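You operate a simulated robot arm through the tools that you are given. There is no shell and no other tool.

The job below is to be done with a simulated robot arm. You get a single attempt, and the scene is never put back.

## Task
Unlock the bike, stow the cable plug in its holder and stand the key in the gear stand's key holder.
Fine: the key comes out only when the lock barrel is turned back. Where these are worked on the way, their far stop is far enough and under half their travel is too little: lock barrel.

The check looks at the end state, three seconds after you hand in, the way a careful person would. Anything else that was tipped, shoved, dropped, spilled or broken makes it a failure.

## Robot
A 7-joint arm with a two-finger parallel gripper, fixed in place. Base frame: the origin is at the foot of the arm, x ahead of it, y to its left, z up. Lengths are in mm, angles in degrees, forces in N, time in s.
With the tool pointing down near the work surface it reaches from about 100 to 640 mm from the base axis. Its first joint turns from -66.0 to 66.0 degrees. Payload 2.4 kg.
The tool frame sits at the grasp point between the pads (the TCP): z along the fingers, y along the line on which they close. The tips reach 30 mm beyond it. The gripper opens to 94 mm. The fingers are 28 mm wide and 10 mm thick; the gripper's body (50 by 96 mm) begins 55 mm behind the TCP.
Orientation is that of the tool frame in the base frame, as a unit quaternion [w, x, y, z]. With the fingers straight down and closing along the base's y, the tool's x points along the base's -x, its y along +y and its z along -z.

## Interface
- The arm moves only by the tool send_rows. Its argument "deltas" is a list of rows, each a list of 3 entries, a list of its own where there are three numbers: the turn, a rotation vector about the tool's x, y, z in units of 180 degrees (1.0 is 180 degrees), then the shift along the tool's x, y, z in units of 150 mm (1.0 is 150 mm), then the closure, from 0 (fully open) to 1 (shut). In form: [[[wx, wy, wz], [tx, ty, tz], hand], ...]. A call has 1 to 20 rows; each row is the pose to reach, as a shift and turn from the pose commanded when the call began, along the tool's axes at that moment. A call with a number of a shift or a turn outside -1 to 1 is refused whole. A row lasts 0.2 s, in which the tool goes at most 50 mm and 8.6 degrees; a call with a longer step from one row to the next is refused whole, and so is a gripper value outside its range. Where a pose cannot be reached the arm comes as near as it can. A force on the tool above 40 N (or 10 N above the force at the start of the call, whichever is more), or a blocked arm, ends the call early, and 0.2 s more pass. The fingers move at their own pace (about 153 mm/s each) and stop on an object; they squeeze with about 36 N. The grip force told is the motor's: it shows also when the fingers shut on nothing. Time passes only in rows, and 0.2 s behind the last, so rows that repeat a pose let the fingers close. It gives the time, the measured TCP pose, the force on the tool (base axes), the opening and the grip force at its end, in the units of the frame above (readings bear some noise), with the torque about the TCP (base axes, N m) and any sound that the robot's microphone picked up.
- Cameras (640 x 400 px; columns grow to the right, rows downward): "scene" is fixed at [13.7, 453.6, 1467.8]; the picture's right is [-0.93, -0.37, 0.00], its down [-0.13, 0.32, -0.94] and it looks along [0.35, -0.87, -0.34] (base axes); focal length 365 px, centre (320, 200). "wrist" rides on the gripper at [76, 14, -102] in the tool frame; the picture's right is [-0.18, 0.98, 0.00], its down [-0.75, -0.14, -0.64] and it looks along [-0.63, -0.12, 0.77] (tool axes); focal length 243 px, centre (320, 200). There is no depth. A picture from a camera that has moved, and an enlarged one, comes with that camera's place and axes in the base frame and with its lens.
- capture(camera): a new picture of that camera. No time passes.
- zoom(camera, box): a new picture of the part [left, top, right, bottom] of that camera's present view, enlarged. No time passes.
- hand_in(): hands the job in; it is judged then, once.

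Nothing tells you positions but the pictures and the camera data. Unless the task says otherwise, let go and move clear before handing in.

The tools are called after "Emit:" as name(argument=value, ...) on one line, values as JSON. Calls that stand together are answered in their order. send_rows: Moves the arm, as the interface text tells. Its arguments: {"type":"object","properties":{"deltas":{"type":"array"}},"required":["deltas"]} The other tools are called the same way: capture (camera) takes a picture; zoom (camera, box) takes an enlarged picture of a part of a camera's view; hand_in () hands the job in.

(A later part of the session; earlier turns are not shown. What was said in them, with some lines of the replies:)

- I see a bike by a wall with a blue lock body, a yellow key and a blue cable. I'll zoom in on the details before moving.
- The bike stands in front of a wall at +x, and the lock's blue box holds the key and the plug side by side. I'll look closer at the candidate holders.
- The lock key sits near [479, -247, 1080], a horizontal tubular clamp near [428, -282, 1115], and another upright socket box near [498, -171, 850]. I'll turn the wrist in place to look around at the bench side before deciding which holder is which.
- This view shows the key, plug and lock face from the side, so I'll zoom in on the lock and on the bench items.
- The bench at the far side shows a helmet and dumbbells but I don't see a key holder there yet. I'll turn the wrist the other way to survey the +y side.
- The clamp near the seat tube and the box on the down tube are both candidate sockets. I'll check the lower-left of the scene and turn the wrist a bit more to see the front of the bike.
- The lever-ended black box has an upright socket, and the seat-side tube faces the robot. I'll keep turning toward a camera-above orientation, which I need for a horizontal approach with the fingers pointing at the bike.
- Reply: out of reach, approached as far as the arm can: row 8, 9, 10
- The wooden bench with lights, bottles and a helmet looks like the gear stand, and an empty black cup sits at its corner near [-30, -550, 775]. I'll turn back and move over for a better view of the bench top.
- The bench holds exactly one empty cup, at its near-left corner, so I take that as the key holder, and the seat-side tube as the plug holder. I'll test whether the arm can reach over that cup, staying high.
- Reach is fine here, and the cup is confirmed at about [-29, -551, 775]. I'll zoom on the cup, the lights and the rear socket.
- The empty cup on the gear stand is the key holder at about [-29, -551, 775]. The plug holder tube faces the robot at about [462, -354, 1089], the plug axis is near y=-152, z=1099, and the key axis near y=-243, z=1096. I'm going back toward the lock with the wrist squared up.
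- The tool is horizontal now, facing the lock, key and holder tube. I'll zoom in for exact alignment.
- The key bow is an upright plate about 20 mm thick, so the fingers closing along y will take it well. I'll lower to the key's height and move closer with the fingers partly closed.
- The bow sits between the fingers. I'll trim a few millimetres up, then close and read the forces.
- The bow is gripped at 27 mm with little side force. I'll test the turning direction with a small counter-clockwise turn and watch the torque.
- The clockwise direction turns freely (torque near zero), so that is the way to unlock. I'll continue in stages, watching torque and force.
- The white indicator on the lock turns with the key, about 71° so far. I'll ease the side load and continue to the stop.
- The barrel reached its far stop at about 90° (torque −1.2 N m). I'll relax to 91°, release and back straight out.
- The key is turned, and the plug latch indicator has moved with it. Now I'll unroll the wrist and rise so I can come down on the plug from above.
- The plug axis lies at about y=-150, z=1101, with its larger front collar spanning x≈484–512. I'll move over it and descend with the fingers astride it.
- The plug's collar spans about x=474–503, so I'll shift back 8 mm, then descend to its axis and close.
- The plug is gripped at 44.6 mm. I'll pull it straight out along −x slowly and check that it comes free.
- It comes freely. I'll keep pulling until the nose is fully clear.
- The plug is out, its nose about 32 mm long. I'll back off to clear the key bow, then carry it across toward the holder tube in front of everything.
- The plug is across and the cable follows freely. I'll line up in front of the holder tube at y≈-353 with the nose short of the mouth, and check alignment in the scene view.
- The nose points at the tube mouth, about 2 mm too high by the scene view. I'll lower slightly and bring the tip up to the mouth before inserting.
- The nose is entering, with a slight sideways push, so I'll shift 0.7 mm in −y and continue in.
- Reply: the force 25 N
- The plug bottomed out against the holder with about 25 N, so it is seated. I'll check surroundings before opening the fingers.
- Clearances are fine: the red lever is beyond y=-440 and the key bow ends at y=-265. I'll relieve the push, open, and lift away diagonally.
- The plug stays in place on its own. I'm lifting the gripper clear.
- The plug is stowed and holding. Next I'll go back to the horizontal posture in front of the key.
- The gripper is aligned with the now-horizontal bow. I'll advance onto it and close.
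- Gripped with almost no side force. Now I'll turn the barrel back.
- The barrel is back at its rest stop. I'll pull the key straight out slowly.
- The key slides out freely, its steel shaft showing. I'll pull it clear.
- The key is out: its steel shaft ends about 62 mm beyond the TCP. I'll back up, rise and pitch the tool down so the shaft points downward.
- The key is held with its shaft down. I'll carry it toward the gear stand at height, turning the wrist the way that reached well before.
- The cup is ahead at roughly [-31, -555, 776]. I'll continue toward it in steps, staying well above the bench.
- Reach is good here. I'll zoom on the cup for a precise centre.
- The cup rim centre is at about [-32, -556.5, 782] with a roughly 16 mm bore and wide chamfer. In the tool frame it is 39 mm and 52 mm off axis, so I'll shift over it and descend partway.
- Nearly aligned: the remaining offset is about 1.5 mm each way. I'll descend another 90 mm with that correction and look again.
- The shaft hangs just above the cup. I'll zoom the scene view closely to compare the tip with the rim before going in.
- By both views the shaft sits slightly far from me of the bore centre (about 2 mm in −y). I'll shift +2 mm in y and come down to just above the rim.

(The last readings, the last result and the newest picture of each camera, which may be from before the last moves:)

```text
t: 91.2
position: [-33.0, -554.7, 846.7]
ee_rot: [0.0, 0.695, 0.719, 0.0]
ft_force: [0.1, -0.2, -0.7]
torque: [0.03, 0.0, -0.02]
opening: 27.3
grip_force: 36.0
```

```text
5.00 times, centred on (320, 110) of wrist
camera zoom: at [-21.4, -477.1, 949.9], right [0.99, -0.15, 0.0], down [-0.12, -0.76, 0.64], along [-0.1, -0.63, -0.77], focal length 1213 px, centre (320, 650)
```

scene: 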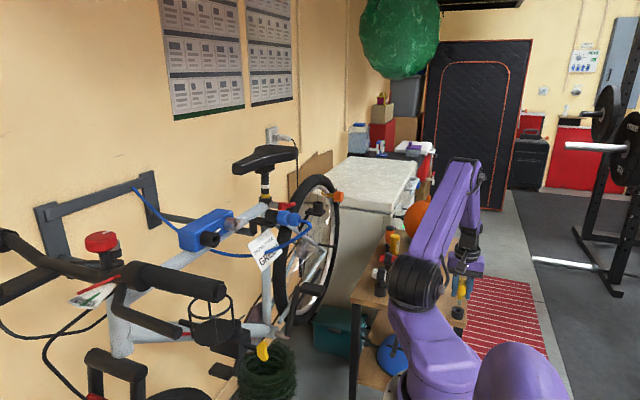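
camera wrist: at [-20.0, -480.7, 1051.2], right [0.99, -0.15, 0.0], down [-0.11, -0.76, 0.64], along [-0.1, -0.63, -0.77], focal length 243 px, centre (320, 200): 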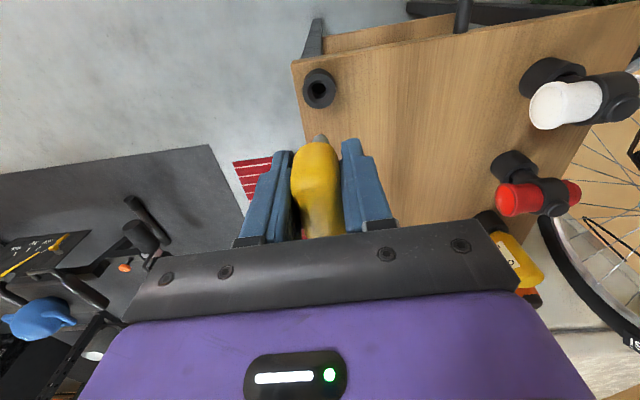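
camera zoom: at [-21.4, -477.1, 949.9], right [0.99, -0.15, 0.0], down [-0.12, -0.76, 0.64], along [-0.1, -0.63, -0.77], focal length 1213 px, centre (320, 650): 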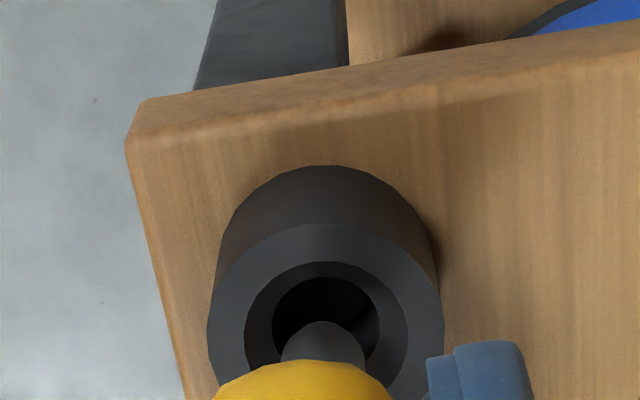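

Both views now agree within about 1–2 mm, inside the chamfer. I'll lower slowly and let the forces guide me.

Emit:
send_rows(deltas=[[[0, 0, 0], [0, 0, 0.015], 0.9], [[0, 0, 0], [0, 0, 0.03], 0.9], [[0, 0, 0], [0, 0, 0.045], 0.9], [[0, 0, 0], [0, 0, 0.06], 0.9], [[0, 0, 0], [0, 0, 0.075], 0.9], [[0, 0, 0], [0, 0, 0.075], 0.9]])

Emit:
zoom(camera="scene", box=[436, 276, 480, 322])

Emit:
zoom(camera="wrist", box=[280, 70, 360, 150])

```text
t: 92.6
position: [-31.6, -553.9, 835.2]
ee_rot: [0.0, 0.695, 0.719, 0.0]
ft_force: [0.5, 0.2, -0.9]
torque: [-0.02, -0.01, 0.03]
opening: 27.4
grip_force: 35.5
```

```text
8.70 times, centred on (458, 299) of scene
camera zoom: at [13.7, 453.6, 1467.8], right [-0.93, -0.37, 0.0], down [-0.13, 0.32, -0.94], along [0.35, -0.87, -0.34], focal length 3177 px, centre (-880, -661)
```

zoom: 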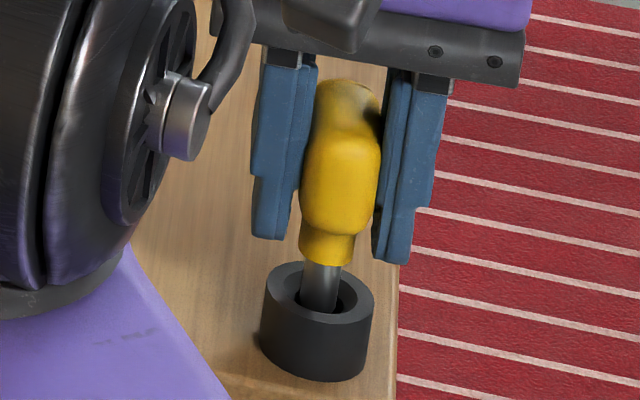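

```text
5.00 times, centred on (320, 110) of wrist
camera zoom: at [-20.5, -477.5, 938.1], right [0.99, -0.15, 0.0], down [-0.12, -0.76, 0.64], along [-0.1, -0.64, -0.77], focal length 1213 px, centre (320, 650)
```

zoom: 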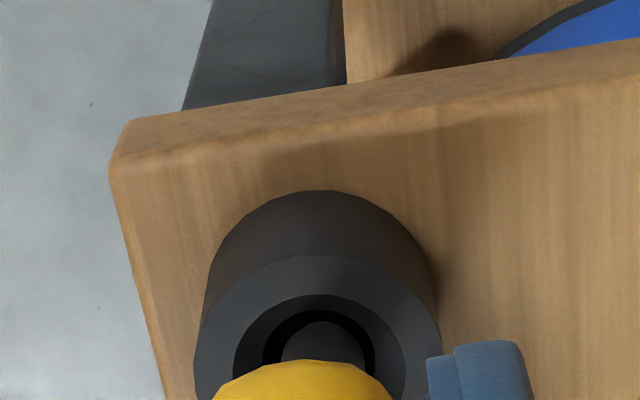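

No contact yet and the shaft is inside the mouth. I'll continue down.

Emit:
send_rows(deltas=[[[0, 0, 0], [0, -0.003, 0.015], 0.9], [[0, 0, 0], [0, -0.003, 0.03], 0.9], [[0, 0, 0], [0, -0.003, 0.045], 0.9], [[0, 0, 0], [0, -0.003, 0.06], 0.9], [[0, 0, 0], [0, -0.003, 0.07], 0.9], [[0, 0, 0], [0, -0.003, 0.07], 0.9]])

Emit:
zoom(camera="scene", box=[436, 276, 480, 322])

Emit:
zoom(camera="wrist", box=[280, 70, 360, 150])

```text
t: 94.0
position: [-31.2, -552.0, 826.1]
ee_rot: [0.001, 0.695, 0.719, 0.0]
ft_force: [0.2, -0.6, 1.0]
torque: [-0.02, -0.04, -0.03]
opening: 27.0
grip_force: 36.3
```

```text
8.70 times, centred on (458, 299) of scene
camera zoom: at [13.7, 453.6, 1467.8], right [-0.93, -0.37, 0.0], down [-0.13, 0.32, -0.94], along [0.35, -0.87, -0.34], focal length 3177 px, centre (-880, -661)
```

zoom: 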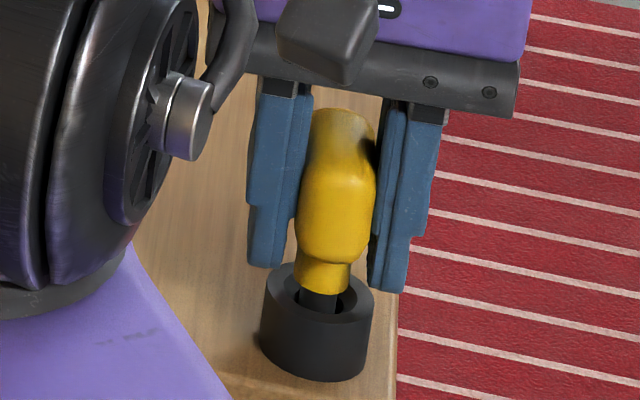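

```text
5.00 times, centred on (320, 110) of wrist
camera zoom: at [-20.4, -476.6, 927.2], right [0.99, -0.15, 0.0], down [-0.11, -0.76, 0.64], along [-0.1, -0.63, -0.77], focal length 1213 px, centre (320, 650)
```

zoom: 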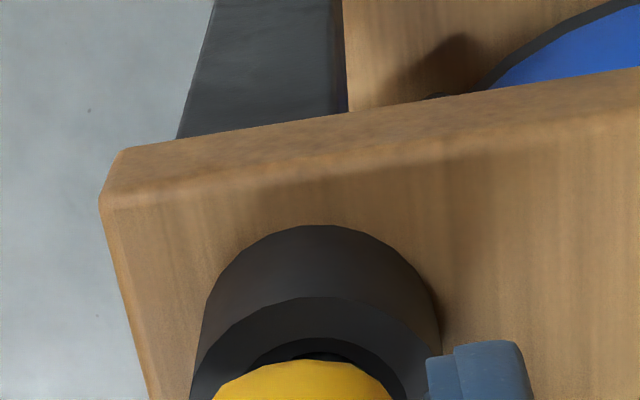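

Emit:
send_rows(deltas=[[[0, 0, 0], [0, 0, 0.01], 0.9], [[0, 0, 0], [0, 0, 0.02], 0.9], [[0, 0, 0], [0, 0, 0.03], 0.9], [[0, 0, 0], [0, 0, 0.03], 0.9]])

Emit:
zoom(camera="scene", box=[436, 276, 480, 322])

```text
t: 95.0
position: [-31.1, -555.3, 820.9]
ee_rot: [0.001, 0.694, 0.72, -0.002]
ft_force: [4.5, 1.9, 29.2]
torque: [0.02, -0.27, 0.0]
opening: 27.6
grip_force: 36.1
```

```text
8.70 times, centred on (458, 299) of scene
camera zoom: at [13.9, 454.2, 1467.6], right [-0.93, -0.37, 0.0], down [-0.13, 0.32, -0.94], along [0.35, -0.87, -0.34], focal length 3177 px, centre (-880, -661)
```

zoom: 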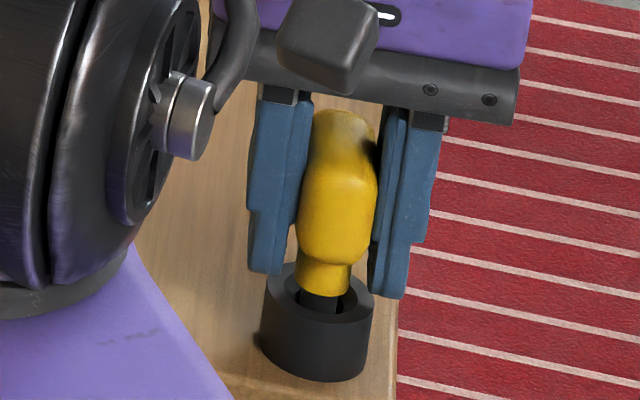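

The shaft has bottomed in the cup, about 20 mm deep with 29 N. I'll ease off the load, then open gradually.

Emit:
send_rows(deltas=[[[0, 0, 0], [0, 0, -0.004], 0.9], [[0, 0, 0], [0, 0, -0.006], 0.9], [[0, 0, 0], [0, 0, -0.006], 0.9]])

```text
t: 95.8
position: [-30.4, -553.6, 821.9]
ee_rot: [0.001, 0.695, 0.719, 0.0]
ft_force: [5.9, -5.5, 19.0]
torque: [-0.53, -0.33, -0.04]
opening: 27.5
grip_force: 36.2
```

Emit:
send_rows(deltas=[[[0, 0, 0], [-0.003, 0.003, -0.004], 0.9], [[0, 0, 0], [-0.004, 0.004, -0.008], 0.9], [[0, 0, 0], [-0.004, 0.004, -0.008], 0.9]])

Emit:
zoom(camera="scene", box=[436, 276, 480, 322])

```text
t: 96.6
position: [-31.8, -551.8, 820.7]
ee_rot: [-0.003, 0.695, 0.719, 0.001]
ft_force: [0.9, -6.3, -1.0]
torque: [-0.38, -0.08, 0.0]
opening: 27.3
grip_force: 35.8
```

```text
8.70 times, centred on (458, 299) of scene
camera zoom: at [13.8, 453.5, 1467.8], right [-0.93, -0.37, 0.0], down [-0.13, 0.32, -0.94], along [0.35, -0.87, -0.34], focal length 3177 px, centre (-880, -661)
```

zoom: 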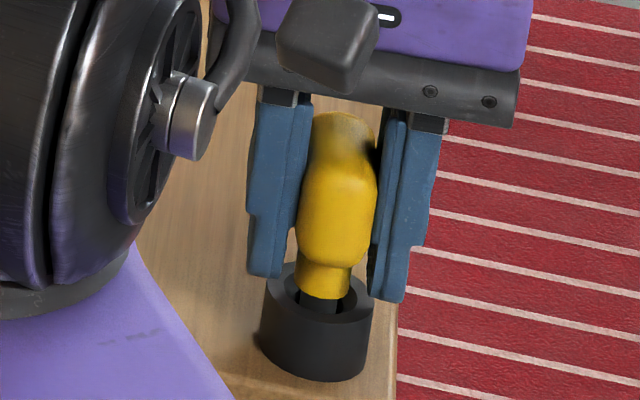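

A small −y push remains, so I'll shift about 0.9 mm in −y and test whether the key can settle any deeper.

Emit:
send_rows(deltas=[[[0, 0, 0], [-0.006, 0, 0], 0.9], [[0, 0, 0], [-0.006, 0, 0.005], 0.9], [[0, 0, 0], [-0.006, 0, 0.01], 0.9], [[0, 0, 0], [-0.006, 0, 0.01], 0.9]])

Emit:
zoom(camera="scene", box=[436, 276, 480, 322])

```text
t: 97.6
position: [-33.8, -553.2, 821.2]
ee_rot: [-0.002, 0.695, 0.719, 0.002]
ft_force: [1.3, 7.3, 8.3]
torque: [0.48, -0.05, -0.01]
opening: 27.4
grip_force: 36.0
```

```text
8.70 times, centred on (458, 299) of scene
camera zoom: at [13.8, 454.0, 1467.7], right [-0.93, -0.37, 0.0], down [-0.13, 0.32, -0.94], along [0.35, -0.87, -0.34], focal length 3177 px, centre (-880, -661)
```

zoom: 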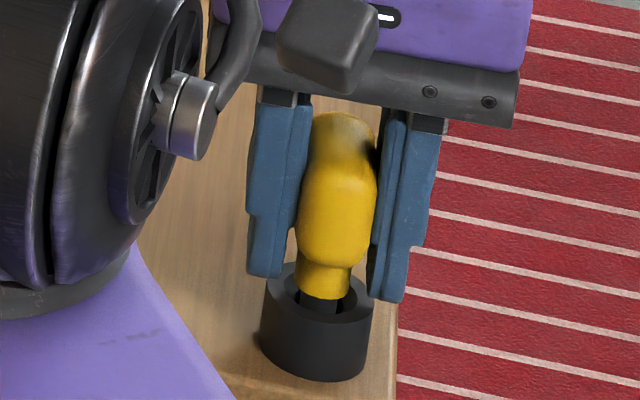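

The fit is snug, so the key is held by the bore. I'll centre the side load and release.

Emit:
send_rows(deltas=[[[0, 0, 0], [0.003, 0, -0.003], 0.9], [[0, 0, 0], [0.003, 0, -0.003], 0.9]])

```text
t: 98.2
position: [-30.6, -556.3, 821.3]
ee_rot: [0.002, 0.695, 0.719, -0.003]
ft_force: [-0.5, 0.8, -0.7]
torque: [0.0, -0.02, 0.0]
opening: 27.4
grip_force: 35.8
```

Forces are near zero, so I'll open the fingers in small steps.

Emit:
send_rows(deltas=[[[0, 0, 0], [0, 0, 0], 0.69], [[0, 0, 0], [0, 0, 0], 0.66], [[0, 0, 0], [0, 0, 0], 0.6], [[0, 0, 0], [0, 0, 0], 0.5], [[0, 0, 0], [0, 0, 0], 0.4], [[0, 0, 0], [0, 0, 0], 0.4]])

Emit:
zoom(camera="scene", box=[436, 276, 480, 322])

Emit:
capture(camera="wrist")

```text
t: 99.6
position: [-30.6, -554.4, 821.7]
ee_rot: [0.0, 0.694, 0.72, 0.0]
ft_force: [0.4, 0.6, 0.0]
torque: [-0.01, 0.01, 0.03]
opening: 56.3
grip_force: 0.1
```

```text
8.70 times, centred on (458, 299) of scene
camera zoom: at [13.7, 453.6, 1467.8], right [-0.93, -0.37, 0.0], down [-0.13, 0.32, -0.94], along [0.35, -0.87, -0.34], focal length 3177 px, centre (-880, -661)
```

zoom: 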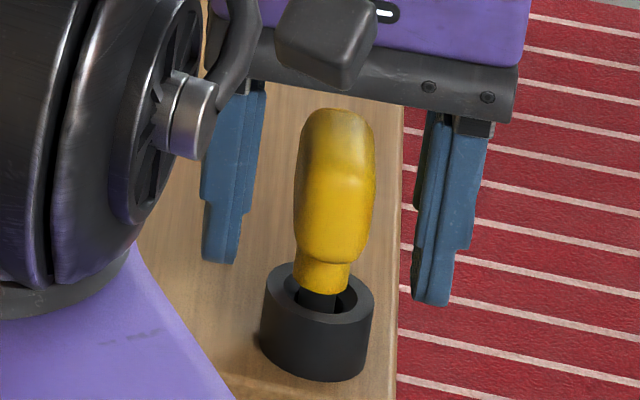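

```text
taken
camera wrist: at [-20.3, -478.6, 924.2], right [0.99, -0.15, 0.0], down [-0.11, -0.76, 0.64], along [-0.1, -0.63, -0.77], focal length 243 px, centre (320, 200)
```

wrist: 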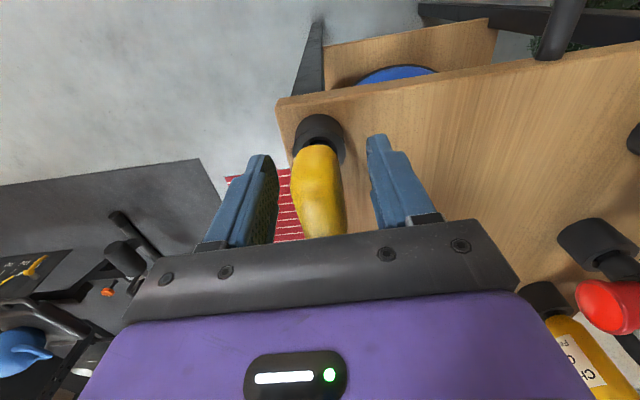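

The key stands in the cup on its own. I'll lift straight up slowly and re-check.

Emit:
send_rows(deltas=[[[0, 0, 0], [0, 0, -0.05], 0.35], [[0, 0, 0], [0, 0, -0.12], 0.3], [[0, 0, 0], [0, 0, -0.22], 0.3], [[0, 0, 0], [0, 0, -0.35], 0.3], [[0, 0, 0], [0, 0, -0.5], 0.3], [[0, 0, 0], [0, 0, -0.65], 0.3], [[0, 0, 0], [0, 0, -0.8], 0.3], [[0, 0, 0], [0, 0, -0.95], 0.3]])

Emit:
zoom(camera="scene", box=[430, 270, 490, 330])

Emit:
capture(camera="wrist")

Emit:
capture(camera="scene")

```text
t: 101.4
position: [-31.0, -553.9, 964.1]
ee_rot: [0.0, 0.695, 0.719, 0.0]
ft_force: [-0.5, 0.1, -0.4]
torque: [0.03, -0.03, 0.0]
opening: 65.8
grip_force: 0.0
```

```text
6.67 times, centred on (460, 300) of scene
camera zoom: at [13.7, 453.6, 1467.8], right [-0.93, -0.37, 0.0], down [-0.13, 0.32, -0.94], along [0.35, -0.87, -0.34], focal length 2436 px, centre (-613, -467)
```

zoom: 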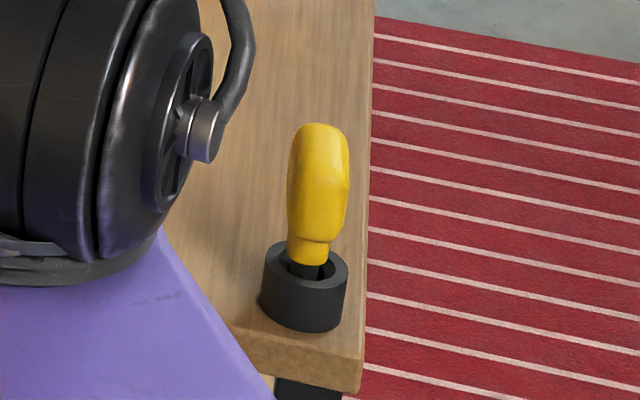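

```text
taken
camera wrist: at [-19.7, -477.4, 1066.2], right [0.99, -0.15, 0.0], down [-0.11, -0.76, 0.64], along [-0.1, -0.63, -0.77], focal length 243 px, centre (320, 200)
```

wrist: 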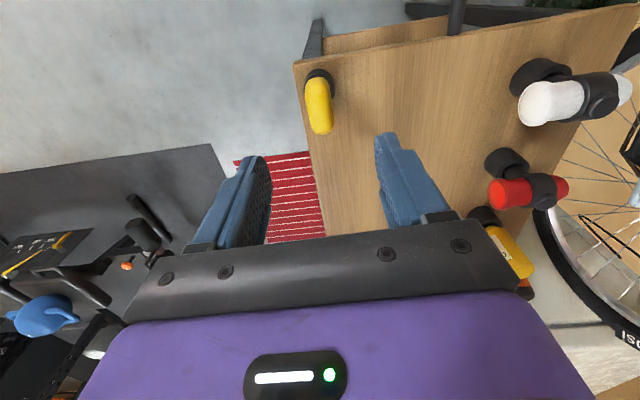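

```text
taken
```

scene: 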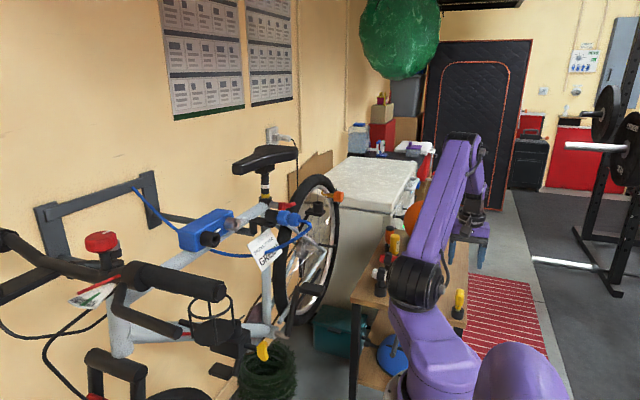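

The key stands in its cup. Now I'll check the stowed plug closely.

Emit:
zoom(camera="scene", box=[250, 190, 320, 240])

Emit:
zoom(camera="scene", box=[120, 170, 330, 290])

Emit:
zoom(camera="wrist", box=[280, 50, 360, 150])

```text
8.00 times, centred on (285, 215) of scene
camera zoom: at [13.7, 453.6, 1467.8], right [-0.93, -0.37, 0.0], down [-0.13, 0.32, -0.94], along [0.35, -0.87, -0.34], focal length 2923 px, centre (600, 80)
```

zoom: 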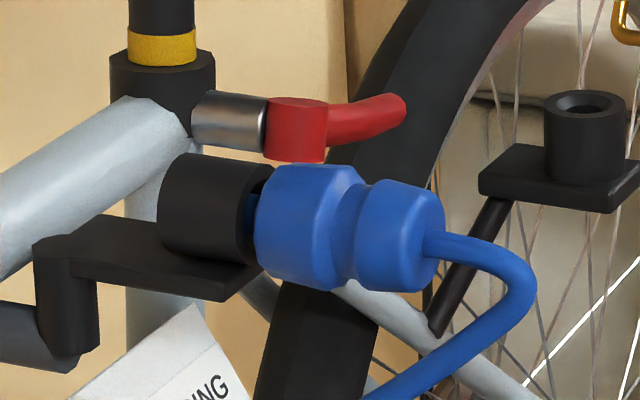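

```text
3.05 times, centred on (225, 230) of scene
camera zoom: at [13.7, 453.6, 1467.8], right [-0.93, -0.37, 0.0], down [-0.13, 0.32, -0.94], along [0.35, -0.87, -0.34], focal length 1114 px, centre (610, 109)
```

zoom: 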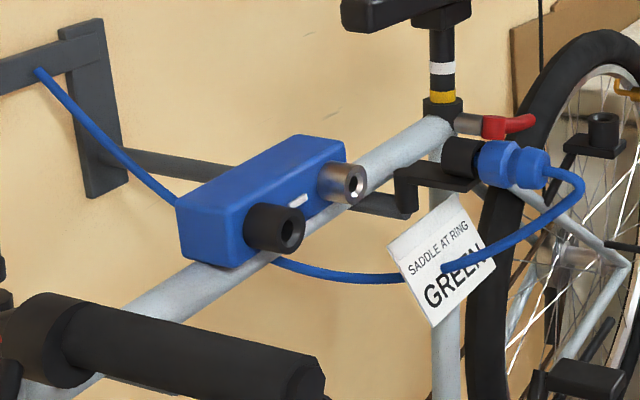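

```text
4.00 times, centred on (320, 100) of wrist
camera zoom: at [-19.7, -477.4, 1066.2], right [0.99, -0.15, 0.0], down [-0.11, -0.76, 0.64], along [-0.1, -0.63, -0.77], focal length 970 px, centre (320, 600)
```

zoom: 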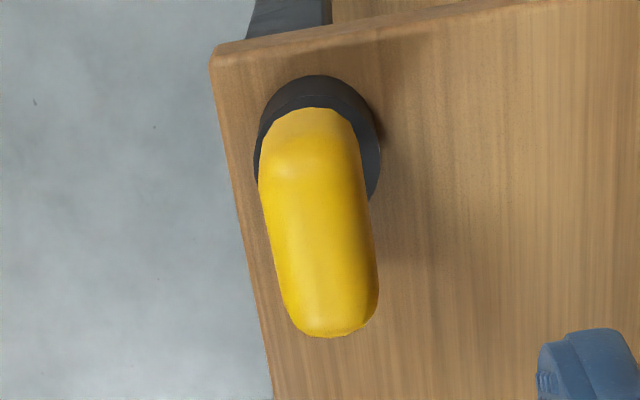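

The plug sits seated against its holder, and the key stands nearly upright in the cup. I'll withdraw the arm well clear along the path it came.

Emit:
send_rows(deltas=[[[0, 0, 0], [0, 0, -0.15], 0.3], [[0, 0, 0], [0, 0, -0.3], 0.3], [[0, 0, 0], [0, 0, -0.45], 0.3], [[0, 0, 0], [0, 0, -0.6], 0.3], [[0, 0, 0], [0.1, 0.13, -0.75], 0.3], [[0, 0, 0], [0.22, 0.28, -0.9], 0.3], [[0, 0, 0], [0.35, 0.45, -1.0], 0.3], [[0, 0, 0], [0.5, 0.6, -1.0], 0.3], [[0, 0, 0], [0.65, 0.75, -1.0], 0.3], [[0, 0, 0], [0.8, 0.9, -1.0], 0.3]])

Emit:
capture(camera="scene")

Emit:
capture(camera="wrist")

Emit:
zoom(camera="scene", box=[430, 270, 490, 330])

```text
t: 103.6
position: [100.9, -428.1, 1116.3]
ee_rot: [0.0, 0.695, 0.719, 0.0]
ft_force: [-0.1, -0.5, 0.2]
torque: [0.0, -0.01, 0.0]
opening: 65.7
grip_force: 0.1
```

```text
taken
```

scene: 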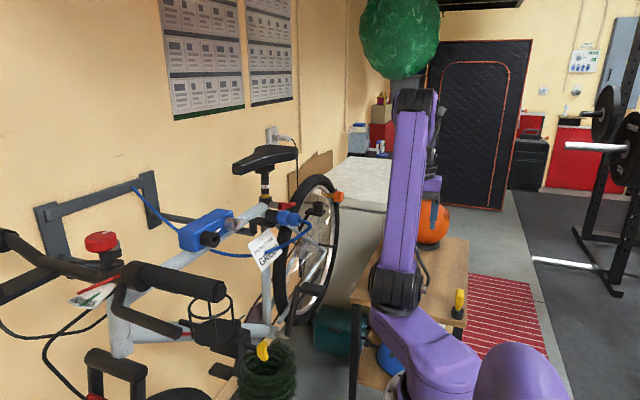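

```text
taken
camera wrist: at [111.3, -351.9, 1218.5], right [0.99, -0.15, 0.0], down [-0.12, -0.76, 0.64], along [-0.1, -0.63, -0.77], focal length 243 px, centre (320, 200)
```

wrist: 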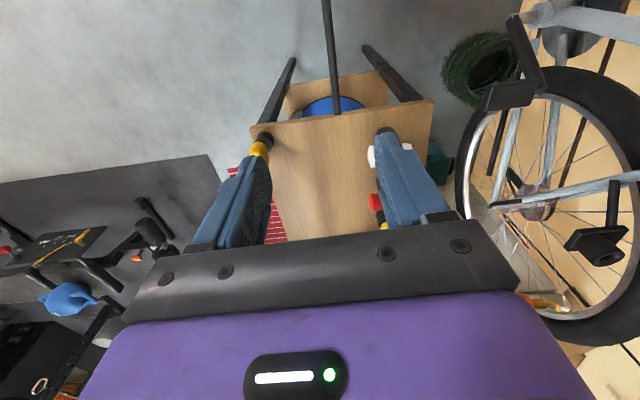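

```text
6.67 times, centred on (460, 300) of scene
camera zoom: at [13.8, 453.6, 1467.8], right [-0.93, -0.37, 0.0], down [-0.13, 0.32, -0.94], along [0.35, -0.87, -0.34], focal length 2436 px, centre (-613, -467)
```

zoom: 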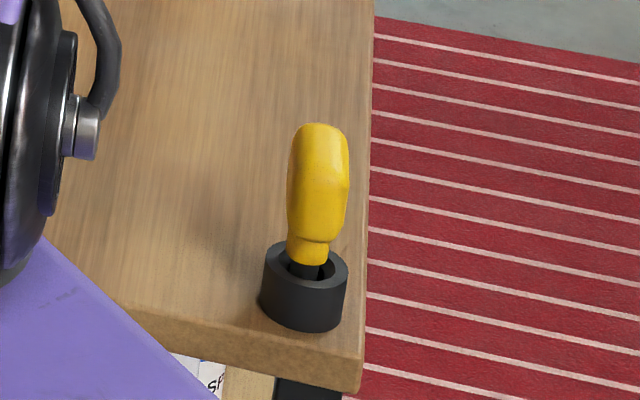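

The lock is open, the plug sits in its holder tube, and the key stands steadily in the gear stand's cup. The arm is clear and nothing else has moved, so I'm handing in.

Emit:
hand_in()

```text
The job is handed in.
```

I finished all three parts and handed the job in. The result of the check hasn't come back.

- **Lock:** I turned the key clockwise to its far stop at about 90°, pulled the plug out, then turned the barrel back and took the key out.
- **Plug:** it is in the black tube by the seat tube, pushed in until it bottomed at about 25 N. Nothing in the scene labels that tube. I chose it because it faces the same way as the lock's socket and is mounted on the wall bracket that anchors the cable.
- **Key:** it stands in the one empty cup on the wooden bench, which I took to be the gear stand. The shaft is about 20 mm deep. The key leans a few degrees but stayed put after I let go.

The arm is clear. In the last pictures everything else looks where it started. The cable now hangs across the "SADDLE AT RING GREEN" tag.
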